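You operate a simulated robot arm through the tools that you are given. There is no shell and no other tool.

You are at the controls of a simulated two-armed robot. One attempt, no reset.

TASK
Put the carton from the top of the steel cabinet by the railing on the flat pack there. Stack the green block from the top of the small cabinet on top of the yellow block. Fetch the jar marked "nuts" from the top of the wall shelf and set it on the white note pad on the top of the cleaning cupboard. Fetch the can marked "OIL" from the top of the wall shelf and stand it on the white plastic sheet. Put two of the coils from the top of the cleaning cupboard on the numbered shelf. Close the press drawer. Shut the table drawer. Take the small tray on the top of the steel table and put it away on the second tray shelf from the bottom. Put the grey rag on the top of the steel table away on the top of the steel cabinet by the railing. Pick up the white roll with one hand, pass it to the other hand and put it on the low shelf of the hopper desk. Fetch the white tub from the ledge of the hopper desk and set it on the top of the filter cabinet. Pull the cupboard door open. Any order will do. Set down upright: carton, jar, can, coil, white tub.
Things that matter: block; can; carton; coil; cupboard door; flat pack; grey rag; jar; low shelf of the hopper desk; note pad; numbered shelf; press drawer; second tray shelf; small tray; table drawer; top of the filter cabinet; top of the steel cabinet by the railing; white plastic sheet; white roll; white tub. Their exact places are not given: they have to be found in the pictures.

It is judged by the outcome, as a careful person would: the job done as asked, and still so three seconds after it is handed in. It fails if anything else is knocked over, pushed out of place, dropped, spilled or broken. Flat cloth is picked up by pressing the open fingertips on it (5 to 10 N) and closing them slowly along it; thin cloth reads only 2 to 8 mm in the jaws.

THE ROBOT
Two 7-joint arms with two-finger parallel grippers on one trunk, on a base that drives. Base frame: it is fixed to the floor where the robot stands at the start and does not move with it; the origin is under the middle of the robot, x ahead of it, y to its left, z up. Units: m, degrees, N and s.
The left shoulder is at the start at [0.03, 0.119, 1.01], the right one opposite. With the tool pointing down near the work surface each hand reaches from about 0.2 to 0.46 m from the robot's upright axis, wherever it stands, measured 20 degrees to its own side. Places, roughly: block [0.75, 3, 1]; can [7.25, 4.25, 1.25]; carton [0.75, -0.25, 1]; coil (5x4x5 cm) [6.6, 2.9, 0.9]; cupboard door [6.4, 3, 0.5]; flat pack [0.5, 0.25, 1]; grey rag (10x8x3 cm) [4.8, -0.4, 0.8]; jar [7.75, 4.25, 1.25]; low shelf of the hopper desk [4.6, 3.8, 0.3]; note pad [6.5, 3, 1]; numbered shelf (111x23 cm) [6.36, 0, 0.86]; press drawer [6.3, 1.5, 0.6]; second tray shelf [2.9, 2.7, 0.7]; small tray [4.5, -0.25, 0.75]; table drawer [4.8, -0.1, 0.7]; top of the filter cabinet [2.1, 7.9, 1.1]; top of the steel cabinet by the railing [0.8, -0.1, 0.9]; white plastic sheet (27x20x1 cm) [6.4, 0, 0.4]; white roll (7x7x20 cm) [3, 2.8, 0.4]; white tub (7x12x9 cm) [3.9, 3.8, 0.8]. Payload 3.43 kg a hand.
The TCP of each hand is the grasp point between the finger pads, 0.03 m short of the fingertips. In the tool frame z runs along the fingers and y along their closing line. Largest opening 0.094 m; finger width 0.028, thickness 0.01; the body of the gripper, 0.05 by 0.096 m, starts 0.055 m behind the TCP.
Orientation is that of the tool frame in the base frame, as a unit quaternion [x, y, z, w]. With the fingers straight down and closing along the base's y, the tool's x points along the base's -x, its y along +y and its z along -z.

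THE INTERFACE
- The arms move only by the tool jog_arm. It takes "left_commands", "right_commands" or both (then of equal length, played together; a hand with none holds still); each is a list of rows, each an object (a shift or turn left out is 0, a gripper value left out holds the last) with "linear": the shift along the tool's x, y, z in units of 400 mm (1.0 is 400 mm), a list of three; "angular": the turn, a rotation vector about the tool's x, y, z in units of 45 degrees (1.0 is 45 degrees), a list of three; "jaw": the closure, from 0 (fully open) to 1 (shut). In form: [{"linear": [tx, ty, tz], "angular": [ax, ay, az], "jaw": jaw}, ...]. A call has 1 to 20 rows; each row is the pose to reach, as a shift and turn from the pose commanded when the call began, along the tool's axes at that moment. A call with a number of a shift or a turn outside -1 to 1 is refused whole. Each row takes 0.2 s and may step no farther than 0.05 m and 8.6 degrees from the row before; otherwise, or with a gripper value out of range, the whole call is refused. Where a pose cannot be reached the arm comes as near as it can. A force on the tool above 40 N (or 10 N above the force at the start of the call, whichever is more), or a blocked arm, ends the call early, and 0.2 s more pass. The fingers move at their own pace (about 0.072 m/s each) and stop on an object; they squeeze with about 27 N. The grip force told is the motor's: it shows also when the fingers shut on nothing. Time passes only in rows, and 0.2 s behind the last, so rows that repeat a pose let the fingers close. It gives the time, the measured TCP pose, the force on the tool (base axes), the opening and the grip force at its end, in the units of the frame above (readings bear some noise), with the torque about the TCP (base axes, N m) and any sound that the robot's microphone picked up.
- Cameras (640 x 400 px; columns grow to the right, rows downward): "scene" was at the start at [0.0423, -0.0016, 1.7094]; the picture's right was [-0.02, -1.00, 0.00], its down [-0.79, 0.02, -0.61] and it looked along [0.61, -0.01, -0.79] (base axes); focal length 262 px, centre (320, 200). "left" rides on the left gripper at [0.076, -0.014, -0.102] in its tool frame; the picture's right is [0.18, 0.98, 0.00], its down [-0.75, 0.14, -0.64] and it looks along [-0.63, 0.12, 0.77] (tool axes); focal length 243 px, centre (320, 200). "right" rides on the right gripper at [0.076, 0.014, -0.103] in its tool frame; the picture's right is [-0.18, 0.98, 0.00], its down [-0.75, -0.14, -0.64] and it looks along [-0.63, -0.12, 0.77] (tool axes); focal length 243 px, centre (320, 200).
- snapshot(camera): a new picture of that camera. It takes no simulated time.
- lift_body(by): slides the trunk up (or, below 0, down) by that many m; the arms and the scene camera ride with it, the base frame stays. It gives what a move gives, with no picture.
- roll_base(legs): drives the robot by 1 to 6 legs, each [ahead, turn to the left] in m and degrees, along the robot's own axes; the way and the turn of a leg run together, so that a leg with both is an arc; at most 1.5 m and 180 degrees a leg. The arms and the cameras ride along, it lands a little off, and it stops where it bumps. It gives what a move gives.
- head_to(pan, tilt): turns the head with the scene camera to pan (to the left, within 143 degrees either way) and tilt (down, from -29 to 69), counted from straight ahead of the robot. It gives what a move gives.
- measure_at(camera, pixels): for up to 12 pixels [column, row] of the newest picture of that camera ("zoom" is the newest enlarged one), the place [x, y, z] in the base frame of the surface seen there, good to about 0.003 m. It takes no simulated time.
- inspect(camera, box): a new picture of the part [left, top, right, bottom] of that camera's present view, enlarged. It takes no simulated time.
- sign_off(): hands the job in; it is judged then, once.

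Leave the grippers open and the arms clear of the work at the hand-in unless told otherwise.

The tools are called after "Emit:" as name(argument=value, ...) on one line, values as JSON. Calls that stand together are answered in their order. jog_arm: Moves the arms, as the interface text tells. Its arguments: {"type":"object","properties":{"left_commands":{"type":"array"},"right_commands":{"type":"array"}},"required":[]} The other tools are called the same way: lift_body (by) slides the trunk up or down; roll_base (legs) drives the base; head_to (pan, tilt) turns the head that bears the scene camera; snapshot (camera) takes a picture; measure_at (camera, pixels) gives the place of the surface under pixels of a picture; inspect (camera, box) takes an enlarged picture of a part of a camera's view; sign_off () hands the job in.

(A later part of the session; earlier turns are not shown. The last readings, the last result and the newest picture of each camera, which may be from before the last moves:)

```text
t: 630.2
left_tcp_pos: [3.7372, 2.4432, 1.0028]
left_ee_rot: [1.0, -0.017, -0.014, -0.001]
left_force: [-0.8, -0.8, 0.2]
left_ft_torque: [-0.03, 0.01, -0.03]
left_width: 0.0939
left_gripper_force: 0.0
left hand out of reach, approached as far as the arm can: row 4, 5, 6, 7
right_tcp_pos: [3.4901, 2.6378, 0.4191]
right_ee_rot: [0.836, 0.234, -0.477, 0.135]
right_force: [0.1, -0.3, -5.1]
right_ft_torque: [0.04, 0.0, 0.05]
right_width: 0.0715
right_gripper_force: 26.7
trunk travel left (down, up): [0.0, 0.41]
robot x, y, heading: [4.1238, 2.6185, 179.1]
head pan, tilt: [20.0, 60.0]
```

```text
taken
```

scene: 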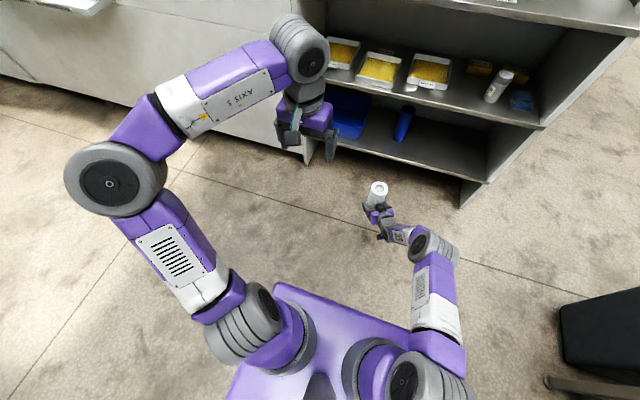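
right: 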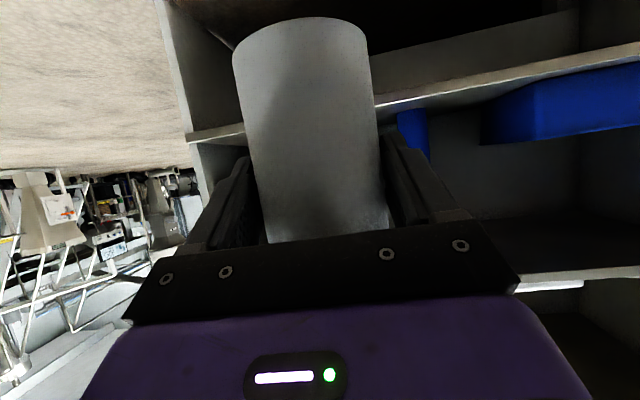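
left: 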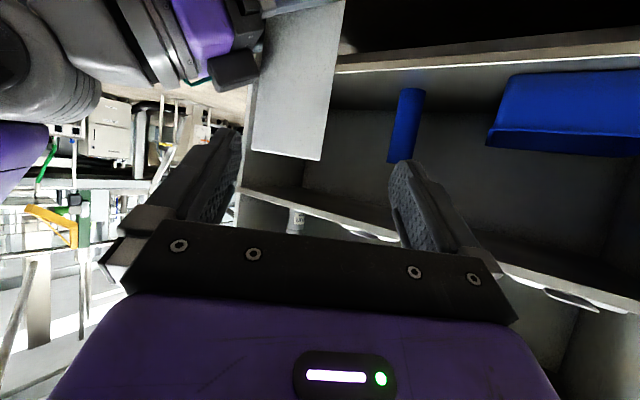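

This matches the arm's normal home posture. Now extending the left hand forward-down while pitching to 45°, in one smooth move.

Emit:
jog_arm(left_commands=[{"linear": [-0.07, 0.002, 0.064], "angular": [0, -0.125, 0]}, {"linear": [-0.14, 0.005, 0.129], "angular": [0, -0.25, 0]}, {"linear": [-0.21, 0.007, 0.193], "angular": [0, -0.375, 0]}, {"linear": [-0.284, 0.01, 0.258], "angular": [0, -0.5, 0]}, {"linear": [-0.355, 0.012, 0.322], "angular": [0, -0.625, 0]}, {"linear": [-0.426, 0.015, 0.387], "angular": [0, -0.75, 0]}, {"linear": [-0.497, 0.017, 0.451], "angular": [0, -0.875, 0]}, {"linear": [-0.5685, 0.02, 0.516], "angular": [0, -1.0, 0]}, {"linear": [-0.5685, 0.02, 0.516], "angular": [0, -1.0, 0]}])

Emit:
snapshot(camera="scene")

```text
t: 632.2
left_tcp_pos: [3.5152, 2.4372, 0.8037]
left_ee_rot: [0.918, -0.016, -0.396, -0.006]
left_force: [0.3, 0.6, 0.0]
left_ft_torque: [0.04, 0.0, -0.04]
left_width: 0.0941
left_gripper_force: 0.1
left hand out of reach, approached as far as the arm can: row 4, 5, 6, 7, 8, 9
right_tcp_pos: [3.4889, 2.6388, 0.4189]
right_ee_rot: [0.837, 0.234, -0.476, 0.134]
right_force: [0.0, 0.2, -5.6]
right_ft_torque: [-0.01, -0.04, 0.0]
right_width: 0.0714
right_gripper_force: 26.4
trunk travel left (down, up): [0.0, 0.41]
robot x, y, heading: [4.1211, 2.6111, 178.9]
head pan, tilt: [20.0, 60.0]
```

```text
taken
```

scene: 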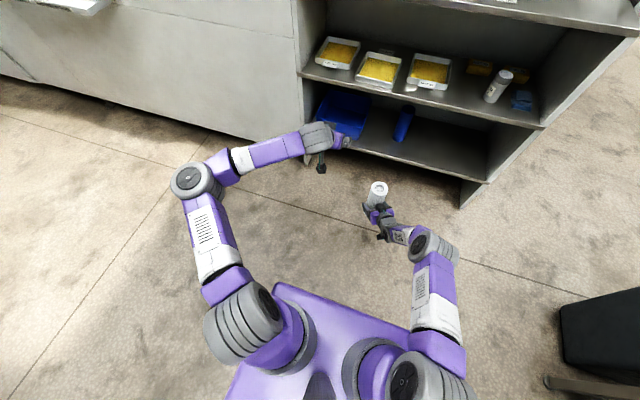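

The elbow still swings sideways. I try to reset it by raising the left hand high and far out to the left with a vertical tool, then coming back.

Emit:
jog_arm(left_commands=[{"linear": [-0.06, 0.04, -0.09], "angular": [0, 0.14, 0]}, {"linear": [-0.12, 0.08, -0.18], "angular": [0, 0.28, 0]}, {"linear": [-0.17, 0.12, -0.27], "angular": [0, 0.42, 0]}, {"linear": [-0.22, 0.16, -0.36], "angular": [0, 0.57, 0]}, {"linear": [-0.27, 0.2, -0.45], "angular": [0, 0.71, 0]}, {"linear": [-0.32, 0.24, -0.54], "angular": [0, 0.85, 0]}, {"linear": [-0.37, 0.28, -0.63], "angular": [0, 1.0, 0]}])

Emit:
jog_arm(left_commands=[{"linear": [0.05, 0.08, -0.06]}, {"linear": [0.1, 0.16, -0.12]}, {"linear": [0.15, 0.24, -0.18]}, {"linear": [0.2, 0.32, -0.24]}, {"linear": [0.25, 0.4, -0.3]}, {"linear": [0.3, 0.48, -0.3]}])

Emit:
snapshot(camera="scene")

```text
t: 633.9
left_tcp_pos: [3.6812, 2.2954, 1.0339]
left_ee_rot: [1.0, -0.018, -0.013, 0.0]
left_force: [0.0, -0.1, -0.1]
left_ft_torque: [-0.01, -0.01, 0.0]
left_width: 0.0939
left_gripper_force: 0.0
left hand out of reach, approached as far as the arm can: row 1, 2, 3, 4, 5, 6, 7
right_tcp_pos: [3.4892, 2.6379, 0.4182]
right_ee_rot: [0.837, 0.234, -0.477, 0.134]
right_force: [0.3, 0.7, -5.2]
right_ft_torque: [0.03, -0.02, 0.01]
right_width: 0.0712
right_gripper_force: 27.1
trunk travel left (down, up): [0.0, 0.41]
robot x, y, heading: [4.1218, 2.6168, 179.2]
head pan, tilt: [20.0, 60.0]
```

```text
t: 635.2
left_tcp_pos: [3.7975, 2.2211, 1.0546]
left_ee_rot: [1.0, -0.015, -0.015, 0.001]
left_force: [0.1, 0.0, -0.6]
left_ft_torque: [-0.05, 0.02, 0.0]
left_width: 0.0937
left_gripper_force: 0.1
left hand out of reach, approached as far as the arm can: row 2, 3, 4, 5, 6
right_tcp_pos: [3.4897, 2.6373, 0.4189]
right_ee_rot: [0.837, 0.233, -0.477, 0.134]
right_force: [-0.2, -0.2, -4.7]
right_ft_torque: [0.01, -0.01, 0.02]
right_width: 0.0715
right_gripper_force: 26.8
trunk travel left (down, up): [0.0, 0.41]
robot x, y, heading: [4.1182, 2.6147, 179.2]
head pan, tilt: [20.0, 60.0]
```

```text
taken
```

scene: 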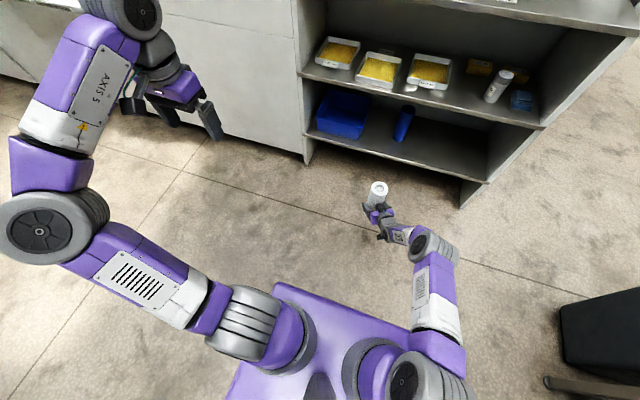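

Still limited. I test turning the vertical left tool about its axis (+45°) to see whether a wrist joint is near its limit.

Emit:
jog_arm(left_commands=[{"angular": [0, 0, 0.18]}, {"angular": [0, 0, 0.36]}, {"angular": [0, 0, 0.54]}, {"angular": [0, 0, 0.72]}, {"angular": [0, 0, 0.9]}, {"angular": [0, 0, 1.0]}])

Emit:
jog_arm(left_commands=[{"linear": [0, 0, -0.08]}, {"linear": [0, 0, -0.16]}, {"linear": [0, 0, -0.24]}])

Emit:
snapshot(camera="scene")

```text
t: 636.6
left_tcp_pos: [3.8278, 2.3622, 0.9786]
left_ee_rot: [0.917, -0.399, -0.014, 0.005]
left_force: [-1.4, 1.1, 0.7]
left_ft_torque: [0.02, 0.03, 0.03]
left_width: 0.0942
left_gripper_force: 0.0
left hand out of reach, approached as far as the arm can: row 1, 2, 3, 4, 5, 6
right_tcp_pos: [3.4886, 2.6371, 0.4192]
right_ee_rot: [0.837, 0.234, -0.477, 0.134]
right_force: [0.6, 0.0, -5.8]
right_ft_torque: [0.04, -0.03, -0.03]
right_width: 0.0712
right_gripper_force: 26.7
trunk travel left (down, up): [0.0, 0.41]
robot x, y, heading: [4.1223, 2.6168, 178.9]
head pan, tilt: [20.0, 60.0]
```

```text
t: 637.5
left_tcp_pos: [3.8405, 2.4023, 1.0424]
left_ee_rot: [0.917, -0.398, -0.013, 0.006]
left_force: [0.1, 0.3, -0.3]
left_ft_torque: [-0.02, 0.0, 0.0]
left_width: 0.094
left_gripper_force: 0.0
left hand out of reach, approached as far as the arm can: row 1, 2, 3
right_tcp_pos: [3.4899, 2.6379, 0.4197]
right_ee_rot: [0.837, 0.233, -0.477, 0.133]
right_force: [-0.9, -0.5, -4.1]
right_ft_torque: [0.03, -0.04, 0.0]
right_width: 0.0713
right_gripper_force: 27.1
trunk travel left (down, up): [0.0, 0.41]
robot x, y, heading: [4.1225, 2.6137, 179.1]
head pan, tilt: [20.0, 60.0]
```

```text
taken
```

scene: 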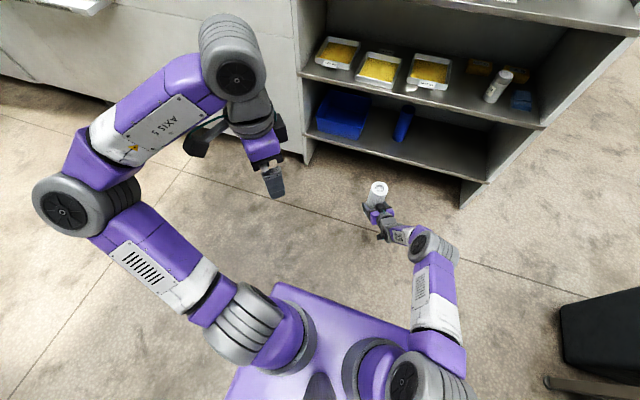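

That direction is limited; I turn the tool back the other way (−90° in two calls).

Emit:
jog_arm(left_commands=[{"angular": [0, 0, -0.18]}, {"angular": [0, 0, -0.36]}, {"angular": [0, 0, -0.54]}, {"angular": [0, 0, -0.72]}, {"angular": [0, 0, -0.9]}, {"angular": [0, 0, -1.0]}])

Emit:
jog_arm(left_commands=[{"angular": [0, 0, -0.18]}, {"angular": [0, 0, -0.36]}, {"angular": [0, 0, -0.54]}, {"angular": [0, 0, -0.72]}, {"angular": [0, 0, -0.9]}, {"angular": [0, 0, -1.0]}])

Emit:
jog_arm(left_commands=[{"linear": [0, 0, -0.08]}, {"linear": [0, 0, -0.16]}, {"linear": [0, 0, -0.16]}])

Emit:
snapshot(camera="scene")

```text
t: 638.9
left_tcp_pos: [3.8428, 2.4032, 1.0416]
left_ee_rot: [1.0, -0.017, -0.013, 0.001]
left_force: [-0.1, -0.1, 0.3]
left_ft_torque: [-0.03, 0.02, 0.02]
left_width: 0.094
left_gripper_force: 0.0
right_tcp_pos: [3.4887, 2.6386, 0.419]
right_ee_rot: [0.836, 0.234, -0.478, 0.134]
right_force: [-0.6, 0.7, -5.9]
right_ft_torque: [0.07, -0.05, 0.0]
right_width: 0.0717
right_gripper_force: 26.5
trunk travel left (down, up): [0.0, 0.41]
robot x, y, heading: [4.1216, 2.6179, 179.1]
head pan, tilt: [20.0, 60.0]
```

```text
t: 640.2
left_tcp_pos: [3.8414, 2.4038, 1.0407]
left_ee_rot: [0.93, 0.367, -0.014, -0.005]
left_force: [-0.5, -0.2, 0.1]
left_ft_torque: [0.0, -0.03, 0.0]
left_width: 0.094
left_gripper_force: 0.1
right_tcp_pos: [3.4895, 2.6389, 0.4191]
right_ee_rot: [0.837, 0.234, -0.477, 0.134]
right_force: [-0.2, 0.7, -5.6]
right_ft_torque: [0.0, -0.03, 0.01]
right_width: 0.0715
right_gripper_force: 26.4
trunk travel left (down, up): [0.0, 0.41]
robot x, y, heading: [4.1261, 2.6149, 178.8]
head pan, tilt: [20.0, 60.0]
```

```text
t: 641.0
left_tcp_pos: [3.8444, 2.4026, 1.1043]
left_ee_rot: [0.931, 0.366, -0.012, -0.004]
left_force: [0.3, -0.5, 0.4]
left_ft_torque: [-0.02, 0.0, 0.0]
left_width: 0.0939
left_gripper_force: 0.0
right_tcp_pos: [3.4886, 2.6372, 0.4185]
right_ee_rot: [0.836, 0.234, -0.477, 0.134]
right_force: [-0.4, 0.3, -5.3]
right_ft_torque: [0.01, -0.04, -0.01]
right_width: 0.0716
right_gripper_force: 27.4
trunk travel left (down, up): [0.0, 0.41]
robot x, y, heading: [4.1221, 2.6156, 179.2]
head pan, tilt: [20.0, 60.0]
```

```text
taken
```

scene: 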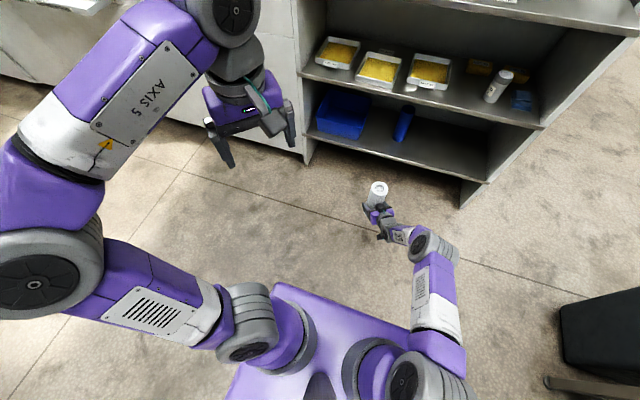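

Now the left arm is free again (no reach warnings). New plan for the pass: the left hand will take the roll's top from above-behind at a moderate 40° pitch. I bring the left hand forward to (3.60,2.50,0.85) turning it straight, and swing the right hand's yaw to 50° with the roll 8 cm further left.

Emit:
jog_arm(left_commands=[{"linear": [-0.03, -0.066, 0.071], "angular": [0, 0, 0.11]}, {"linear": [-0.06, -0.132, 0.141], "angular": [0, 0, 0.22]}, {"linear": [-0.09, -0.198, 0.212], "angular": [0, 0, 0.33]}, {"linear": [-0.12, -0.264, 0.283], "angular": [0, 0, 0.44]}, {"linear": [-0.15, -0.33, 0.353], "angular": [0, 0, 0.55]}, {"linear": [-0.18, -0.397, 0.424], "angular": [0, 0, 0.66]}, {"linear": [-0.21, -0.463, 0.495], "angular": [0, 0, 0.77]}, {"linear": [-0.24, -0.529, 0.565], "angular": [0, 0, 0.88]}, {"linear": [-0.27, -0.595, 0.636], "angular": [0, 0, 0.99]}], right_commands=[{"linear": [-0.006, 0.019, 0.01], "angular": [-0.032, 0, -0.019]}, {"linear": [-0.012, 0.038, 0.02], "angular": [-0.064, 0, -0.038]}, {"linear": [-0.018, 0.057, 0.03], "angular": [-0.096, 0, -0.057]}, {"linear": [-0.024, 0.076, 0.04], "angular": [-0.128, 0, -0.075]}, {"linear": [-0.03, 0.095, 0.05], "angular": [-0.16, 0, -0.094]}, {"linear": [-0.036, 0.114, 0.06], "angular": [-0.19, 0, -0.113]}, {"linear": [-0.042, 0.133, 0.07], "angular": [-0.223, 0, -0.132]}, {"linear": [-0.048, 0.152, 0.08], "angular": [-0.255, 0, -0.151]}, {"linear": [-0.053, 0.1706, 0.09], "angular": [-0.287, 0, -0.17]}])

Emit:
snapshot(camera="scene")

```text
t: 643.0
left_tcp_pos: [3.5948, 2.504, 0.8595]
left_ee_rot: [1.0, -0.014, -0.014, -0.001]
left_force: [-0.4, -0.6, 0.2]
left_ft_torque: [0.01, -0.02, -0.02]
left_width: 0.0941
left_gripper_force: 0.1
right_tcp_pos: [3.4892, 2.5571, 0.4188]
right_ee_rot: [0.799, 0.341, -0.454, 0.195]
right_force: [-0.4, -0.4, -4.8]
right_ft_torque: [0.03, -0.01, -0.04]
right_width: 0.0718
right_gripper_force: 27.1
trunk travel left (down, up): [0.0, 0.41]
robot x, y, heading: [4.1221, 2.6161, 178.9]
head pan, tilt: [20.0, 60.0]
```

```text
taken
```

scene: 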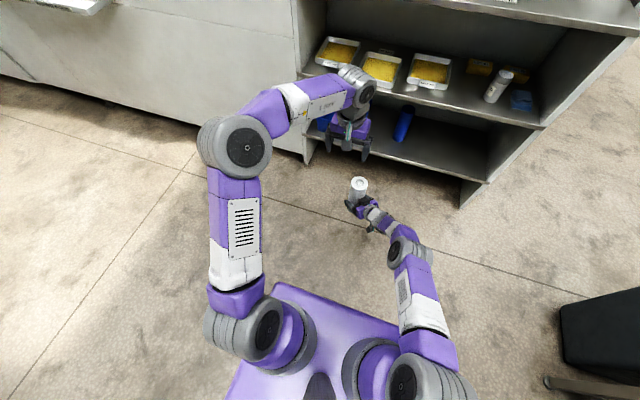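

The left arm is back in a good posture. Pitching it 40° while moving to a pre-grasp above-behind the roll's top.

Emit:
jog_arm(left_commands=[{"linear": [-0.008, -0.017, 0.09], "angular": [0, -0.127, 0]}, {"linear": [-0.017, -0.034, 0.179], "angular": [0, -0.254, 0]}, {"linear": [-0.025, -0.051, 0.269], "angular": [0, -0.381, 0]}, {"linear": [-0.033, -0.068, 0.359], "angular": [0, -0.508, 0]}, {"linear": [-0.042, -0.085, 0.449], "angular": [0, -0.635, 0]}, {"linear": [-0.05, -0.102, 0.538], "angular": [0, -0.762, 0]}, {"linear": [-0.0585, -0.119, 0.628], "angular": [0, -0.889, 0]}, {"linear": [-0.0585, -0.119, 0.628], "angular": [0, -0.889, 0]}])

Emit:
snapshot(camera="left")

Emit:
inspect(camera="scene", box=[250, 100, 450, 260])

```text
t: 644.9
left_tcp_pos: [3.5687, 2.5506, 0.6062]
left_ee_rot: [0.935, -0.013, -0.355, -0.005]
left_force: [0.0, -0.1, 0.5]
left_ft_torque: [-0.01, 0.02, 0.03]
left_width: 0.0939
left_gripper_force: 0.0
right_tcp_pos: [3.4896, 2.5569, 0.4185]
right_ee_rot: [0.799, 0.341, -0.456, 0.195]
right_force: [-0.2, -0.5, -5.3]
right_ft_torque: [0.01, -0.01, 0.04]
right_width: 0.0713
right_gripper_force: 26.6
trunk travel left (down, up): [0.0, 0.41]
robot x, y, heading: [4.124, 2.6151, 178.7]
head pan, tilt: [20.0, 60.0]
```

```text
taken
```

left: 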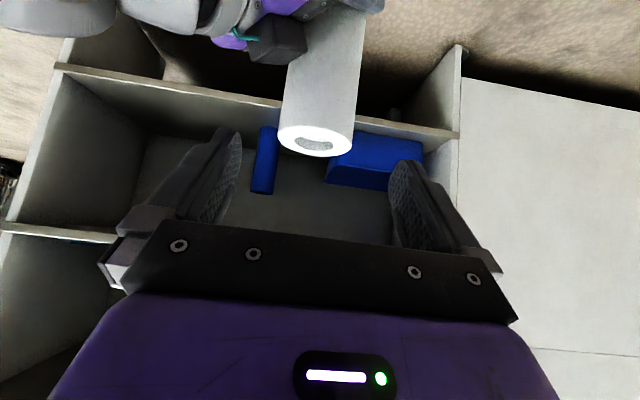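

```text
2.50 times, centred on (350, 180) of scene
```

zoom: 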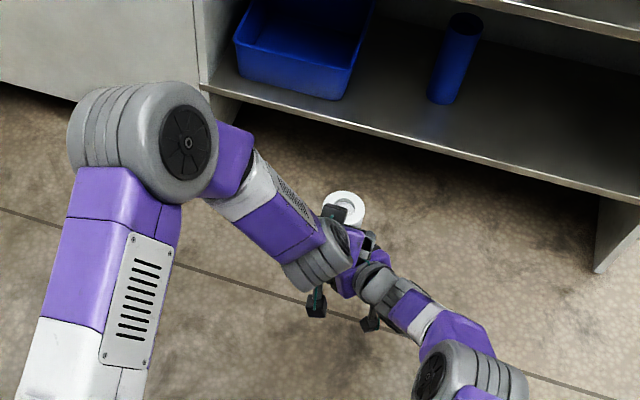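

Measuring the roll's top in the left view.

Emit:
measure_at(camera="left", pixels=[[280, 132], [352, 138], [320, 128], [312, 154], [318, 100], [315, 147], [290, 80], [355, 80]])

```text
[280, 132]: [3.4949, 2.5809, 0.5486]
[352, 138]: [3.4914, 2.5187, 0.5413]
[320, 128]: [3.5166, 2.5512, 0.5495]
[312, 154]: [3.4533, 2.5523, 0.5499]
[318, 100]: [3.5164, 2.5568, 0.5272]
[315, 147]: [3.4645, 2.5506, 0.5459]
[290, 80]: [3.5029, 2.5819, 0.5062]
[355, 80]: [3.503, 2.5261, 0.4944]
```

Roll top centre (3.485,2.55), z 0.549. Advancing the left hand 12 cm along its axis to straddle the roll's top.

Emit:
jog_arm(left_commands=[{"linear": [0, 0.002, 0.07]}, {"linear": [0, 0.003, 0.14]}, {"linear": [0, 0.005, 0.2]}, {"linear": [0, 0.006, 0.26]}, {"linear": [0, 0.006, 0.299]}, {"linear": [0, 0.006, 0.299]}])

Emit:
snapshot(camera="left")

Emit:
inspect(camera="scene", box=[250, 100, 450, 260])

```text
t: 646.2
left_tcp_pos: [3.4891, 2.5509, 0.5171]
left_ee_rot: [0.935, -0.013, -0.354, -0.005]
left_force: [-0.4, -0.5, 0.0]
left_ft_torque: [0.02, -0.03, 0.02]
left_width: 0.0942
left_gripper_force: 0.1
right_tcp_pos: [3.4903, 2.5573, 0.4193]
right_ee_rot: [0.799, 0.342, -0.455, 0.195]
right_force: [-0.8, -0.6, -4.7]
right_ft_torque: [0.0, -0.03, 0.03]
right_width: 0.0711
right_gripper_force: 26.7
trunk travel left (down, up): [0.0, 0.41]
robot x, y, heading: [4.1273, 2.6131, 178.9]
head pan, tilt: [20.0, 60.0]
```

```text
taken
```

left: 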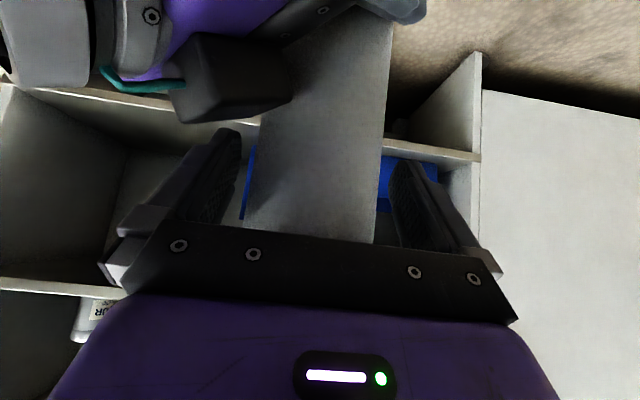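

```text
2.50 times, centred on (350, 180) of scene
```

zoom: 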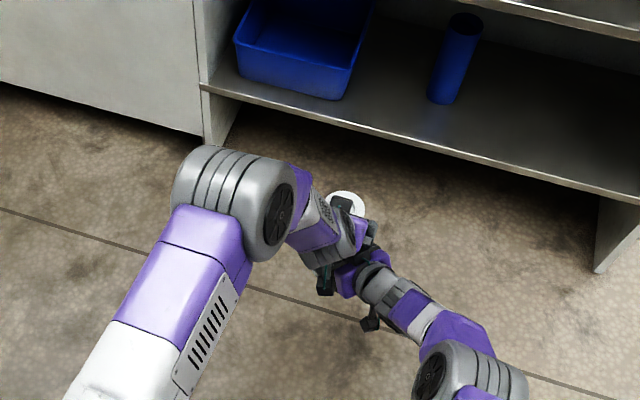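

No contact so far. Closing the left jaw on the roll's top part while the right still holds.

Emit:
jog_arm(left_commands=[{"jaw": 0.1}, {"jaw": 0.2}, {"jaw": 0.3}, {"jaw": 0.5}, {"jaw": 1}, {"jaw": 1}, {"jaw": 1}])

```text
t: 647.9
left_tcp_pos: [3.4894, 2.5526, 0.5172]
left_ee_rot: [0.935, -0.014, -0.354, -0.006]
left_force: [0.8, 11.5, -0.3]
left_ft_torque: [0.37, 0.0, 0.01]
left_width: 0.0719
left_gripper_force: 27.3
right_tcp_pos: [3.4894, 2.5557, 0.4194]
right_ee_rot: [0.799, 0.342, -0.455, 0.195]
right_force: [-0.5, -12.7, -4.8]
right_ft_torque: [0.78, -0.02, 0.03]
right_width: 0.0716
right_gripper_force: 27.1
trunk travel left (down, up): [0.0, 0.41]
robot x, y, heading: [4.1211, 2.6169, 178.8]
head pan, tilt: [20.0, 60.0]
```

Left holds too. Opening the right jaw and withdrawing the right hand straight back.

Emit:
jog_arm(right_commands=[{"jaw": 0.15}, {"jaw": 0.05}, {"jaw": 0}, {"jaw": 0}])

Emit:
jog_arm(right_commands=[{"linear": [0.03, 0, -0.05]}, {"linear": [0.065, 0, -0.11]}, {"linear": [0.1, 0, -0.17]}, {"linear": [0.14, 0, -0.235]}, {"linear": [0.191, 0, -0.3225]}])

Emit:
snapshot(camera="left")

Emit:
snapshot(camera="scene")

```text
t: 648.9
left_tcp_pos: [3.4898, 2.5501, 0.5162]
left_ee_rot: [0.935, -0.013, -0.354, -0.005]
left_force: [-0.3, 0.1, 0.0]
left_ft_torque: [0.03, 0.01, 0.02]
left_width: 0.0718
left_gripper_force: 27.1
right_tcp_pos: [3.4894, 2.5568, 0.4187]
right_ee_rot: [0.799, 0.341, -0.456, 0.195]
right_force: [-0.4, -0.3, -0.2]
right_ft_torque: [0.0, 0.02, 0.02]
right_width: 0.0941
right_gripper_force: 0.1
trunk travel left (down, up): [0.0, 0.41]
robot x, y, heading: [4.1206, 2.6156, 178.9]
head pan, tilt: [20.0, 60.0]
```

```text
t: 650.0
left_tcp_pos: [3.4897, 2.5496, 0.517]
left_ee_rot: [0.935, -0.012, -0.354, -0.004]
left_force: [0.5, 0.0, 0.5]
left_ft_torque: [-0.03, -0.06, -0.01]
left_width: 0.0717
left_gripper_force: 27.3
right_tcp_pos: [3.5927, 2.6664, 0.4198]
right_ee_rot: [0.799, 0.341, -0.456, 0.194]
right_force: [0.3, 0.3, -0.2]
right_ft_torque: [0.0, -0.02, 0.0]
right_width: 0.0939
right_gripper_force: 0.0
trunk travel left (down, up): [0.0, 0.41]
robot x, y, heading: [4.1237, 2.6125, 178.9]
head pan, tilt: [20.0, 60.0]
```

```text
taken
```

left: 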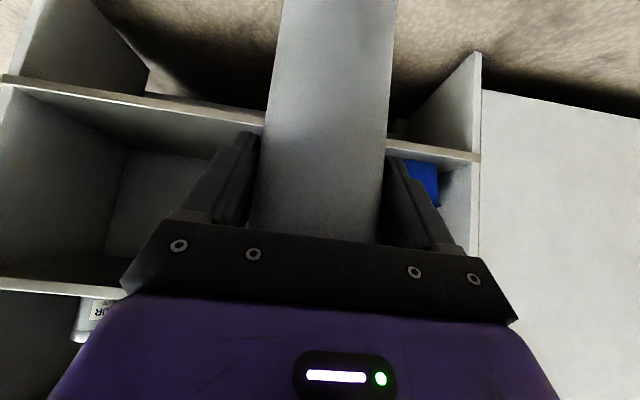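

```text
taken
```

scene: 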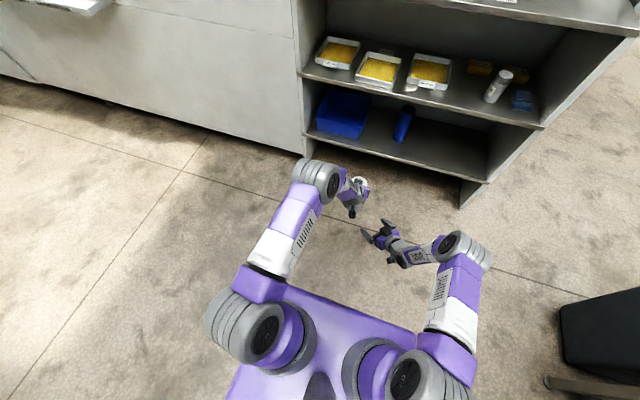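

The left force shows no weight yet; I lift 3 cm with the left hand and check.

Emit:
jog_arm(left_commands=[{"linear": [-0.0166, 0, -0.0187]}, {"linear": [-0.0332, 0, -0.0374]}, {"linear": [-0.0498, 0, -0.0562]}, {"linear": [-0.0498, 0, -0.0562]}], right_commands=[{"linear": [0, 0, -0.05]}, {"linear": [0, 0, -0.1]}, {"linear": [0, 0, -0.15]}, {"linear": [0, 0, -0.2]}])

Emit:
snapshot(camera="left")

Emit:
inspect(camera="scene", box=[280, 130, 480, 290])

```text
t: 651.0
left_tcp_pos: [3.488, 2.5517, 0.5468]
left_ee_rot: [0.935, -0.013, -0.354, -0.005]
left_force: [0.9, 0.4, -5.9]
left_ft_torque: [0.01, -0.02, 0.02]
left_width: 0.0719
left_gripper_force: 27.7
right_tcp_pos: [3.6401, 2.7149, 0.4599]
right_ee_rot: [0.799, 0.341, -0.455, 0.194]
right_force: [-1.2, 0.3, -0.3]
right_ft_torque: [-0.01, 0.01, -0.02]
right_width: 0.094
right_gripper_force: 0.2
trunk travel left (down, up): [0.0, 0.41]
robot x, y, heading: [4.1222, 2.6144, 179.2]
head pan, tilt: [20.0, 60.0]
```

```text
taken
```

left: 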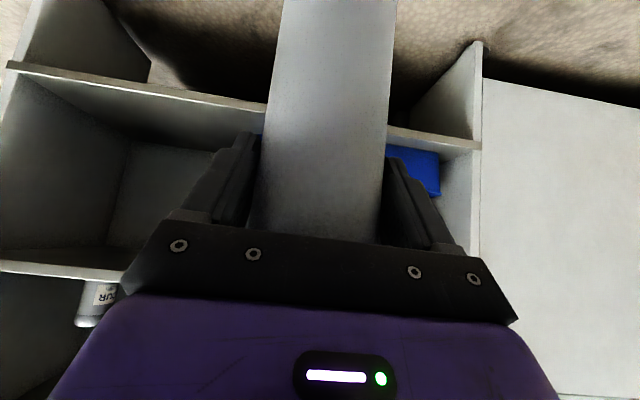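

```text
2.50 times, centred on (380, 210) of scene
```

zoom: 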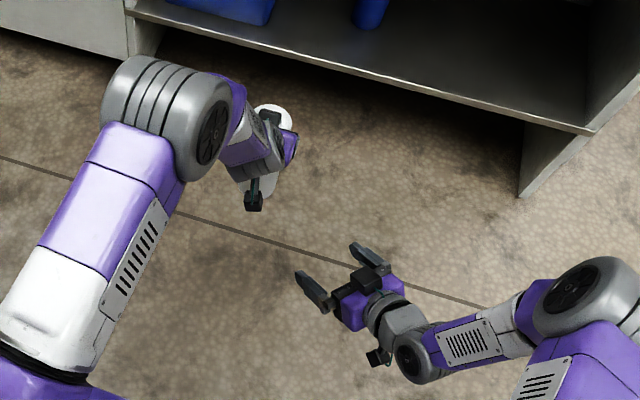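

The left hand now carries the full weight (5.9 N): pass done. I straighten the right hand out of the way, then turn right to face the hopper desk.

Emit:
jog_arm(right_commands=[{"linear": [-0.026, -0.033, -0.025], "angular": [0.136, 0, 0.081]}, {"linear": [-0.053, -0.065, -0.05], "angular": [0.273, 0, 0.162]}, {"linear": [-0.08, -0.098, -0.076], "angular": [0.409, 0, 0.243]}, {"linear": [-0.106, -0.131, -0.102], "angular": [0.546, 0, 0.325]}, {"linear": [-0.132, -0.164, -0.127], "angular": [0.682, 0, 0.406]}, {"linear": [-0.159, -0.196, -0.153], "angular": [0.819, 0, 0.487]}, {"linear": [-0.185, -0.229, -0.178], "angular": [0.955, 0, 0.568]}])

Emit:
roll_base(legs=[[0, -89]])

Emit:
head_to(pan=0, tilt=45)

Emit:
snapshot(camera="scene")

```text
t: 652.6
left_tcp_pos: [3.4872, 2.5507, 0.5468]
left_ee_rot: [0.935, -0.013, -0.354, -0.005]
left_force: [0.1, 0.8, -4.5]
left_ft_torque: [0.01, -0.05, -0.04]
left_width: 0.0714
left_gripper_force: 27.2
right_tcp_pos: [3.59, 2.7955, 0.5587]
right_ee_rot: [0.868, -0.03, -0.495, -0.016]
right_force: [0.4, -0.7, 0.3]
right_ft_torque: [-0.01, -0.02, 0.03]
right_width: 0.094
right_gripper_force: 0.1
trunk travel left (down, up): [0.0, 0.41]
robot x, y, heading: [4.1212, 2.6159, 179.0]
head pan, tilt: [20.0, 60.0]
```

```text
t: 656.9
left_tcp_pos: [4.0533, 3.2491, 0.5469]
left_ee_rot: [-0.655, 0.667, 0.249, 0.253]
left_force: [-0.6, 0.6, -5.8]
left_ft_torque: [-0.01, 0.0, -0.01]
left_width: 0.0719
left_gripper_force: 27.2
right_tcp_pos: [4.2998, 3.1501, 0.5569]
right_ee_rot: [-0.596, 0.632, 0.341, 0.359]
right_force: [-0.2, 0.2, 0.4]
right_ft_torque: [0.04, 0.0, 0.01]
right_width: 0.0939
right_gripper_force: 0.0
trunk travel left (down, up): [0.0, 0.41]
robot x, y, heading: [4.1194, 2.6149, 89.8]
head pan, tilt: [20.0, 60.0]
```

```text
t: 657.7
left_tcp_pos: [4.0532, 3.2486, 0.5469]
left_ee_rot: [-0.655, 0.668, 0.249, 0.253]
left_force: [-0.3, 0.3, -5.6]
left_ft_torque: [-0.02, -0.04, 0.01]
left_width: 0.0715
left_gripper_force: 27.0
right_tcp_pos: [4.2993, 3.1493, 0.5582]
right_ee_rot: [-0.596, 0.632, 0.341, 0.359]
right_force: [0.0, 1.1, 1.3]
right_ft_torque: [0.0, -0.04, 0.0]
right_width: 0.094
right_gripper_force: 0.1
trunk travel left (down, up): [0.0, 0.41]
robot x, y, heading: [4.1219, 2.6121, 89.3]
head pan, tilt: [0.0, 45.0]
```

```text
taken
```

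scene: 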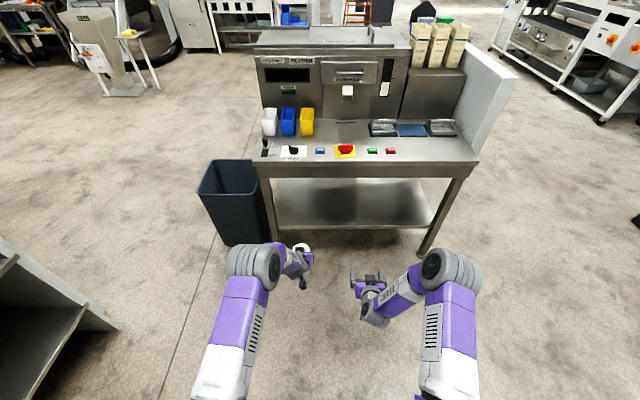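

The hopper desk: low shelf at (350,205), three tubs (white at (269,122)) on its ledge. Measuring.

Emit:
measure_at(camera="scene", pixels=[[350, 222], [300, 222], [420, 222], [350, 190], [350, 177], [260, 170], [465, 170], [350, 165], [270, 235], [425, 250], [300, 190], [350, 182]])

Emit:
inspect(camera="scene", box=[240, 80, 480, 260])

```text
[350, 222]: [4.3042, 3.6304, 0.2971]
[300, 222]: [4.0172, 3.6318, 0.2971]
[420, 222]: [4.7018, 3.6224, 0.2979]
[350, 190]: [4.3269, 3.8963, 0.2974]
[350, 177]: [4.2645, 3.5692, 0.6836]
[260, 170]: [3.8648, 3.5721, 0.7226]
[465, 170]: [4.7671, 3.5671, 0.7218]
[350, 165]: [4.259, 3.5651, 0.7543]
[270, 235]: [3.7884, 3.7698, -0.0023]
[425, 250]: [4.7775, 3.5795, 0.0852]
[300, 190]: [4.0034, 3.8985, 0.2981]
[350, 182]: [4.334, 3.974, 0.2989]
```

```text
2.22 times, centred on (360, 170) of scene
```

zoom: 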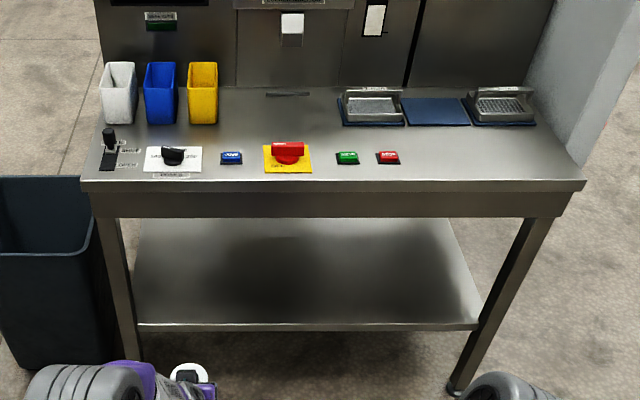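

Low shelf z 0.297, front edge y≈3.625; the desk apron is at y≈3.567 with its lower edge at z≈0.68. I check how far my left wrist sticks up behind the roll.

Emit:
inspect(camera="scene", box=[210, 220, 410, 340])

```text
3.20 times, centred on (310, 280) of scene
```

zoom: 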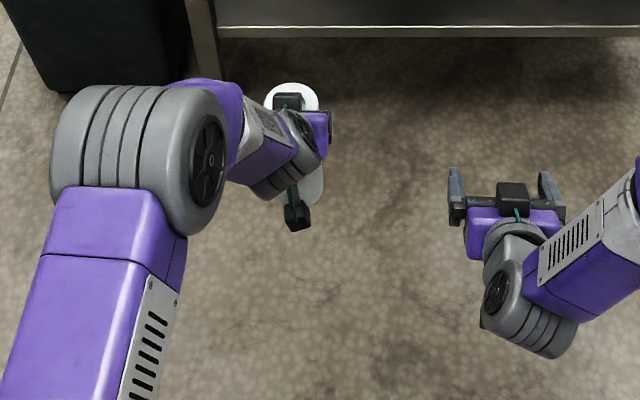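

Emit:
measure_at(camera="zoom", pixels=[[290, 130], [270, 130], [255, 135], [230, 110], [195, 100], [285, 170], [310, 130], [275, 180], [240, 170], [140, 120], [210, 90], [300, 110]])

```text
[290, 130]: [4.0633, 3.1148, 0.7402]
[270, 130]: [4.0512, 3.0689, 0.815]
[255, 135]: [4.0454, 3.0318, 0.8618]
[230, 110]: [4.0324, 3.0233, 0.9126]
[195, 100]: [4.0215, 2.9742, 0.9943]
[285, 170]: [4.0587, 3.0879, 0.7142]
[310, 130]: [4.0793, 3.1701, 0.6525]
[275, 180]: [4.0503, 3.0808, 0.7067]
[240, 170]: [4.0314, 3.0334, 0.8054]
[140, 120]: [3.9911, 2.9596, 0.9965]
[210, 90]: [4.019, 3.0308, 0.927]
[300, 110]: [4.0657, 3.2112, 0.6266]
```

The wrist clears the apron if the roll goes to y≈3.69. I first fold the right hand up to a home pose (two calls), and lower the left hand by 7.3 cm.

Emit:
jog_arm(left_commands=[{"linear": [0.02, 0, 0.022]}, {"linear": [0.05, 0, 0.056]}, {"linear": [0.08, 0, 0.09]}, {"linear": [0.105, 0, 0.119]}, {"linear": [0.121, 0, 0.1367]}, {"linear": [0.121, 0, 0.1367]}, {"linear": [0.121, 0, 0.1367]}, {"linear": [0.121, 0, 0.1367]}], right_commands=[{"linear": [-0.081, 0, -0.047], "angular": [0, 0.08, 0]}, {"linear": [-0.1625, 0, -0.094], "angular": [0, 0.165, 0]}, {"linear": [-0.244, 0, -0.14], "angular": [0, 0.25, 0]}, {"linear": [-0.325, 0, -0.1875], "angular": [0, 0.33, 0]}, {"linear": [-0.406, 0, -0.234], "angular": [0, 0.42, 0]}, {"linear": [-0.4875, 0, -0.281], "angular": [0, 0.5, 0]}, {"linear": [-0.569, 0, -0.328], "angular": [0, 0.58, 0]}, {"linear": [-0.65, 0, -0.375], "angular": [0, 0.667, 0]}])

Emit:
jog_arm(right_commands=[{"linear": [0.04, 0, -0.04], "angular": [0, 0.13, 0]}, {"linear": [0.08, 0, -0.08], "angular": [0, 0.27, 0]}, {"linear": [0.12, 0, -0.11], "angular": [0, 0.4, 0]}, {"linear": [0.16, 0, -0.13], "angular": [0, 0.54, 0]}, {"linear": [0.2, 0, -0.15], "angular": [0, 0.667, 0]}])

Emit:
snapshot(camera="scene")

```text
t: 659.5
left_tcp_pos: [4.0542, 3.2498, 0.476]
left_ee_rot: [-0.655, 0.668, 0.248, 0.253]
left_force: [0.1, 0.2, -5.6]
left_ft_torque: [-0.03, 0.01, -0.04]
left_width: 0.0715
left_gripper_force: 27.0
right_tcp_pos: [4.2988, 3.1539, 0.8588]
right_ee_rot: [-0.664, 0.704, 0.174, 0.182]
right_force: [0.1, -0.2, 0.1]
right_ft_torque: [-0.03, -0.02, -0.03]
right_width: 0.0942
right_gripper_force: 0.1
trunk travel left (down, up): [0.0, 0.41]
robot x, y, heading: [4.124, 2.614, 89.6]
head pan, tilt: [0.0, 45.0]
```

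```text
t: 660.7
left_tcp_pos: [4.0532, 3.2505, 0.4734]
left_ee_rot: [-0.655, 0.667, 0.249, 0.252]
left_force: [0.2, -0.1, -6.5]
left_ft_torque: [-0.06, -0.01, 0.02]
left_width: 0.0718
left_gripper_force: 27.0
right_tcp_pos: [4.2938, 3.0568, 0.8724]
right_ee_rot: [-0.687, 0.727, -0.004, -0.006]
right_force: [-0.6, -0.2, 0.5]
right_ft_torque: [-0.02, 0.01, 0.0]
right_width: 0.0942
right_gripper_force: 0.1
trunk travel left (down, up): [0.0, 0.41]
robot x, y, heading: [4.1257, 2.6141, 89.5]
head pan, tilt: [0.0, 45.0]
```

```text
taken
```

scene: 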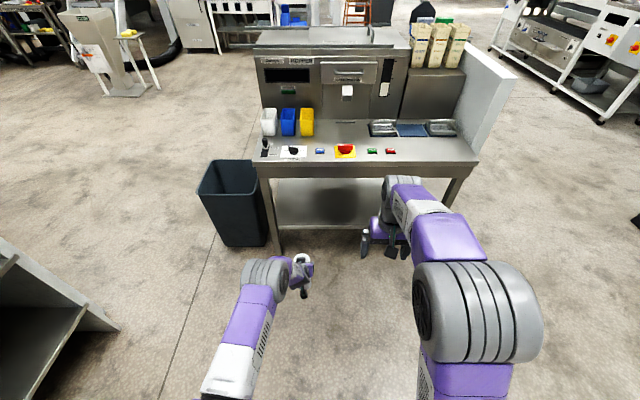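

Right hand is up. Pulling it back 5 cm more, then driving 0.40 m toward the desk.

Emit:
jog_arm(right_commands=[{"linear": [0.06, 0, -0.05]}, {"linear": [0.125, 0, -0.1]}])

Emit:
roll_base(legs=[[0.4, 0]])

Emit:
snapshot(camera="left")

Emit:
snapshot(camera="scene")

```text
t: 661.3
left_tcp_pos: [4.053, 3.2492, 0.4745]
left_ee_rot: [-0.655, 0.668, 0.249, 0.252]
left_force: [-0.6, 0.1, -4.9]
left_ft_torque: [-0.01, -0.05, 0.01]
left_width: 0.0717
left_gripper_force: 26.9
right_tcp_pos: [4.2917, 3.0046, 0.9129]
right_ee_rot: [-0.687, 0.727, -0.005, -0.006]
right_force: [0.7, -0.3, 0.0]
right_ft_torque: [0.01, 0.02, 0.0]
right_width: 0.0941
right_gripper_force: 0.2
trunk travel left (down, up): [0.0, 0.41]
robot x, y, heading: [4.1221, 2.6151, 89.4]
head pan, tilt: [0.0, 45.0]
```

```text
t: 663.8
left_tcp_pos: [4.0553, 3.6552, 0.4745]
left_ee_rot: [-0.655, 0.667, 0.249, 0.252]
left_force: [0.1, -0.4, -5.3]
left_ft_torque: [-0.05, -0.02, 0.0]
left_width: 0.0718
left_gripper_force: 26.9
right_tcp_pos: [4.2944, 3.4111, 0.9132]
right_ee_rot: [-0.687, 0.727, -0.002, -0.005]
right_force: [0.3, 0.3, 0.5]
right_ft_torque: [0.0, 0.04, 0.0]
right_width: 0.0937
right_gripper_force: 0.1
trunk travel left (down, up): [0.0, 0.41]
robot x, y, heading: [4.1219, 3.0193, 89.8]
head pan, tilt: [0.0, 45.0]
```

```text
taken
```

left: 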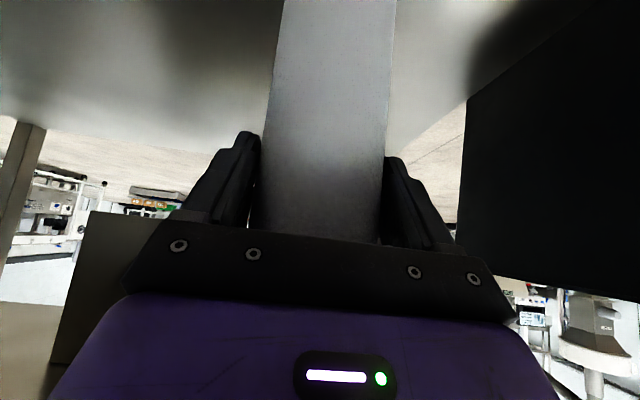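

```text
taken
```

scene: 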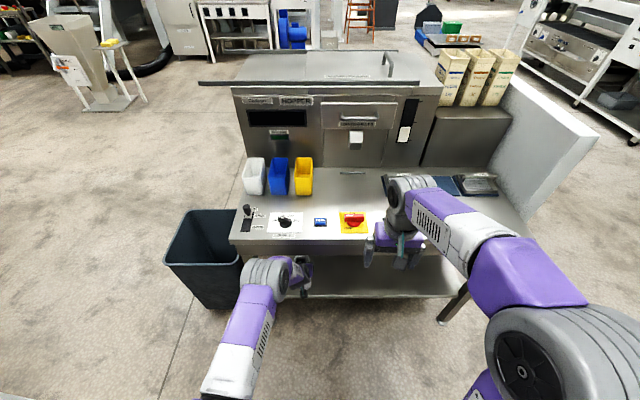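

Clear so far. Driving the last 3.7 cm, then lowering.

Emit:
roll_base(legs=[[0.037, 0]])

Emit:
jog_arm(left_commands=[{"linear": [0.006, 0, 0.007]}, {"linear": [0.012, 0, 0.0135]}, {"linear": [0.012, 0, 0.0135]}])

```text
t: 664.9
left_tcp_pos: [4.0561, 3.6882, 0.4684]
left_ee_rot: [-0.656, 0.669, 0.245, 0.248]
left_force: [0.1, 0.5, -2.2]
left_ft_torque: [0.23, 0.02, 0.0]
left_width: 0.0713
left_gripper_force: 26.9
right_tcp_pos: [4.293, 3.4497, 0.9148]
right_ee_rot: [-0.688, 0.726, -0.004, -0.006]
right_force: [0.5, 0.2, 0.3]
right_ft_torque: [0.0, 0.0, -0.01]
right_width: 0.0939
right_gripper_force: 0.0
trunk travel left (down, up): [0.0, 0.41]
robot x, y, heading: [4.1267, 3.0586, 90.0]
head pan, tilt: [0.0, 45.0]
stopped in leg 1: the robot was blocked; the commanded pose is now the measured one
```

```text
t: 665.7
left_tcp_pos: [4.056, 3.6888, 0.4646]
left_ee_rot: [-0.656, 0.669, 0.246, 0.249]
left_force: [0.7, -0.3, 18.9]
left_ft_torque: [0.37, 0.03, 0.0]
left_width: 0.0723
left_gripper_force: 27.0
right_tcp_pos: [4.2938, 3.4479, 0.9145]
right_ee_rot: [-0.687, 0.726, -0.002, -0.005]
right_force: [0.3, -0.8, 0.6]
right_ft_torque: [0.01, 0.05, -0.02]
right_width: 0.0939
right_gripper_force: 0.1
trunk travel left (down, up): [0.0, 0.41]
robot x, y, heading: [4.1301, 3.0607, 89.6]
head pan, tilt: [0.0, 45.0]
```

It bumped lightly (wrist at the apron), but the roll is in place over the shelf and touching (19 N). Opening the left jaw.

Emit:
jog_arm(left_commands=[{"jaw": 0.9}, {"jaw": 0.2}, {"jaw": 0.1}, {"jaw": 0}, {"jaw": 0}])

Emit:
snapshot(camera="left")

Emit:
snapshot(camera="scene")

```text
t: 666.9
left_tcp_pos: [4.0564, 3.6886, 0.4617]
left_ee_rot: [-0.656, 0.669, 0.245, 0.248]
left_force: [0.4, 0.2, 0.2]
left_ft_torque: [-0.01, -0.03, 0.01]
left_width: 0.0939
left_gripper_force: 0.0
right_tcp_pos: [4.2941, 3.4487, 0.9131]
right_ee_rot: [-0.687, 0.726, -0.003, -0.006]
right_force: [-0.1, -0.1, 0.5]
right_ft_torque: [0.01, 0.0, 0.01]
right_width: 0.0941
right_gripper_force: 0.0
trunk travel left (down, up): [0.0, 0.41]
robot x, y, heading: [4.1263, 3.0623, 89.4]
head pan, tilt: [0.0, 45.0]
```

```text
taken
```

left: 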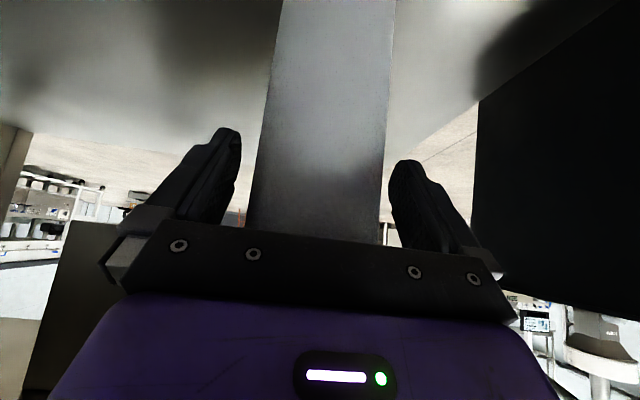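

```text
taken
```

scene: 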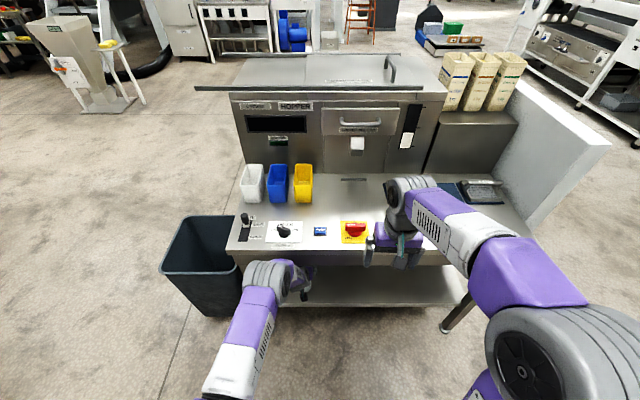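

Backing the base out 0.35 m and checking the roll.

Emit:
roll_base(legs=[[-0.35, 0]])

Emit:
snapshot(camera="scene")

Emit:
inspect(camera="scene", box=[220, 100, 480, 270])

```text
t: 669.1
left_tcp_pos: [4.0513, 3.3399, 0.4616]
left_ee_rot: [-0.659, 0.667, 0.246, 0.246]
left_force: [-0.2, -0.3, -0.2]
left_ft_torque: [0.0, 0.0, 0.0]
left_width: 0.094
left_gripper_force: 0.1
right_tcp_pos: [4.2907, 3.1019, 0.9138]
right_ee_rot: [-0.689, 0.725, -0.003, -0.006]
right_force: [0.6, -1.0, -0.2]
right_ft_torque: [0.03, -0.04, -0.01]
right_width: 0.0939
right_gripper_force: 0.0
trunk travel left (down, up): [0.0, 0.41]
robot x, y, heading: [4.1229, 2.7136, 89.8]
head pan, tilt: [0.0, 45.0]
```

```text
taken
```

scene: 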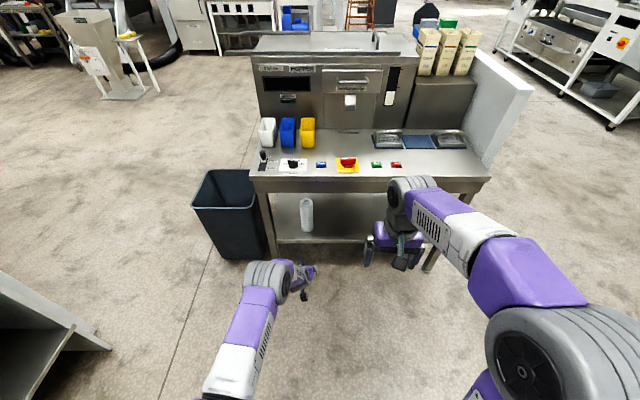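

```text
2.35 times, centred on (350, 185) of scene
```

zoom: 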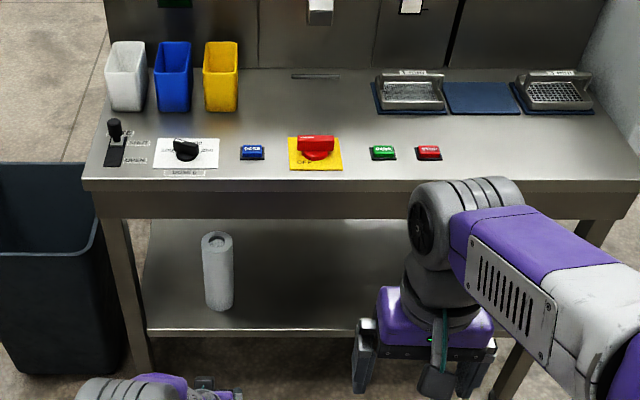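

The roll stands on the low shelf. Next the rag. I fold the left hand up to a home pose, raise the trunk 0.27 m and drive to the steel table.

Emit:
jog_arm(left_commands=[{"linear": [-0.05, 0, -0.06], "angular": [0, 0.1, 0]}, {"linear": [-0.1, 0, -0.13], "angular": [0, 0.2, 0]}, {"linear": [-0.15, 0, -0.2], "angular": [0, 0.3, 0]}, {"linear": [-0.2, 0, -0.28], "angular": [0, 0.4, 0]}, {"linear": [-0.24, 0, -0.37], "angular": [0, 0.5, 0]}, {"linear": [-0.25, 0, -0.47], "angular": [0, 0.6, 0]}, {"linear": [-0.24, 0, -0.58], "angular": [0, 0.7, 0]}, {"linear": [-0.2, 0, -0.68], "angular": [0, 0.8, 0]}, {"linear": [-0.16, 0, -0.78], "angular": [0, 0.911, 0]}, {"linear": [-0.12, 0, -0.88], "angular": [0, 0.911, 0]}])

Emit:
lift_body(by=0.27)

Emit:
roll_base(legs=[[0, -157.5], [1.5, 0], [0.6, 0], [0, -22]])

Emit:
snapshot(camera="scene")

```text
t: 671.3
left_tcp_pos: [4.0462, 3.1458, 0.7599]
left_ee_rot: [-0.702, 0.712, -0.002, -0.003]
left_force: [0.2, -0.8, -0.5]
left_ft_torque: [-0.01, 0.01, 0.01]
left_width: 0.094
left_gripper_force: 0.0
right_tcp_pos: [4.2903, 3.101, 0.9145]
right_ee_rot: [-0.689, 0.725, -0.003, -0.006]
right_force: [-0.8, 0.6, 0.1]
right_ft_torque: [0.02, 0.02, 0.01]
right_width: 0.094
right_gripper_force: 0.0
trunk travel left (down, up): [0.0, 0.41]
robot x, y, heading: [4.1248, 2.713, 89.9]
head pan, tilt: [0.0, 45.0]
```

```text
t: 674.1
left_tcp_pos: [4.0448, 3.1465, 1.0284]
left_ee_rot: [-0.703, 0.712, -0.001, -0.002]
left_force: [0.8, 0.2, 0.1]
left_ft_torque: [0.04, -0.01, -0.01]
left_width: 0.0938
left_gripper_force: 0.0
right_tcp_pos: [4.2906, 3.1022, 1.1829]
right_ee_rot: [-0.689, 0.724, -0.003, -0.006]
right_force: [-1.0, -0.5, 0.4]
right_ft_torque: [0.0, 0.0, 0.02]
right_width: 0.0941
right_gripper_force: 0.1
trunk travel left (down, up): [-0.27, 0.14]
robot x, y, heading: [4.1242, 2.7115, 90.1]
head pan, tilt: [0.0, 45.0]
```

```text
t: 692.2
left_tcp_pos: [4.9877, 0.3154, 1.0293]
left_ee_rot: [0.714, 0.701, 0.002, -0.001]
left_force: [0.8, -0.2, 0.6]
left_ft_torque: [0.01, -0.02, -0.02]
left_width: 0.0944
left_gripper_force: 0.1
right_tcp_pos: [4.7427, 0.3609, 1.1823]
right_ee_rot: [0.726, 0.688, 0.006, -0.003]
right_force: [-0.2, -0.3, 0.1]
right_ft_torque: [0.0, -0.02, -0.02]
right_width: 0.094
right_gripper_force: 0.0
trunk travel left (down, up): [-0.27, 0.14]
robot x, y, heading: [4.9099, 0.7512, -90.3]
head pan, tilt: [0.0, 45.0]
```

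```text
taken
```

scene: 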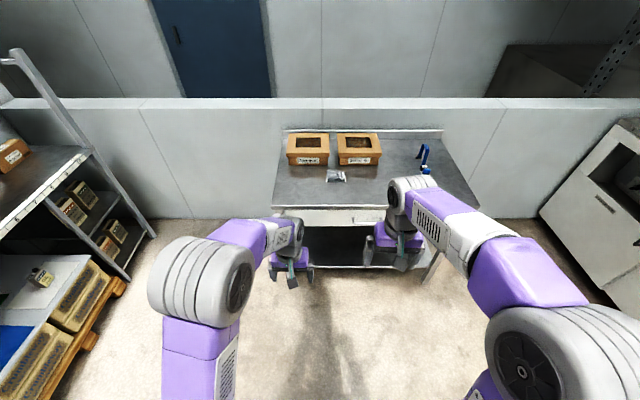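

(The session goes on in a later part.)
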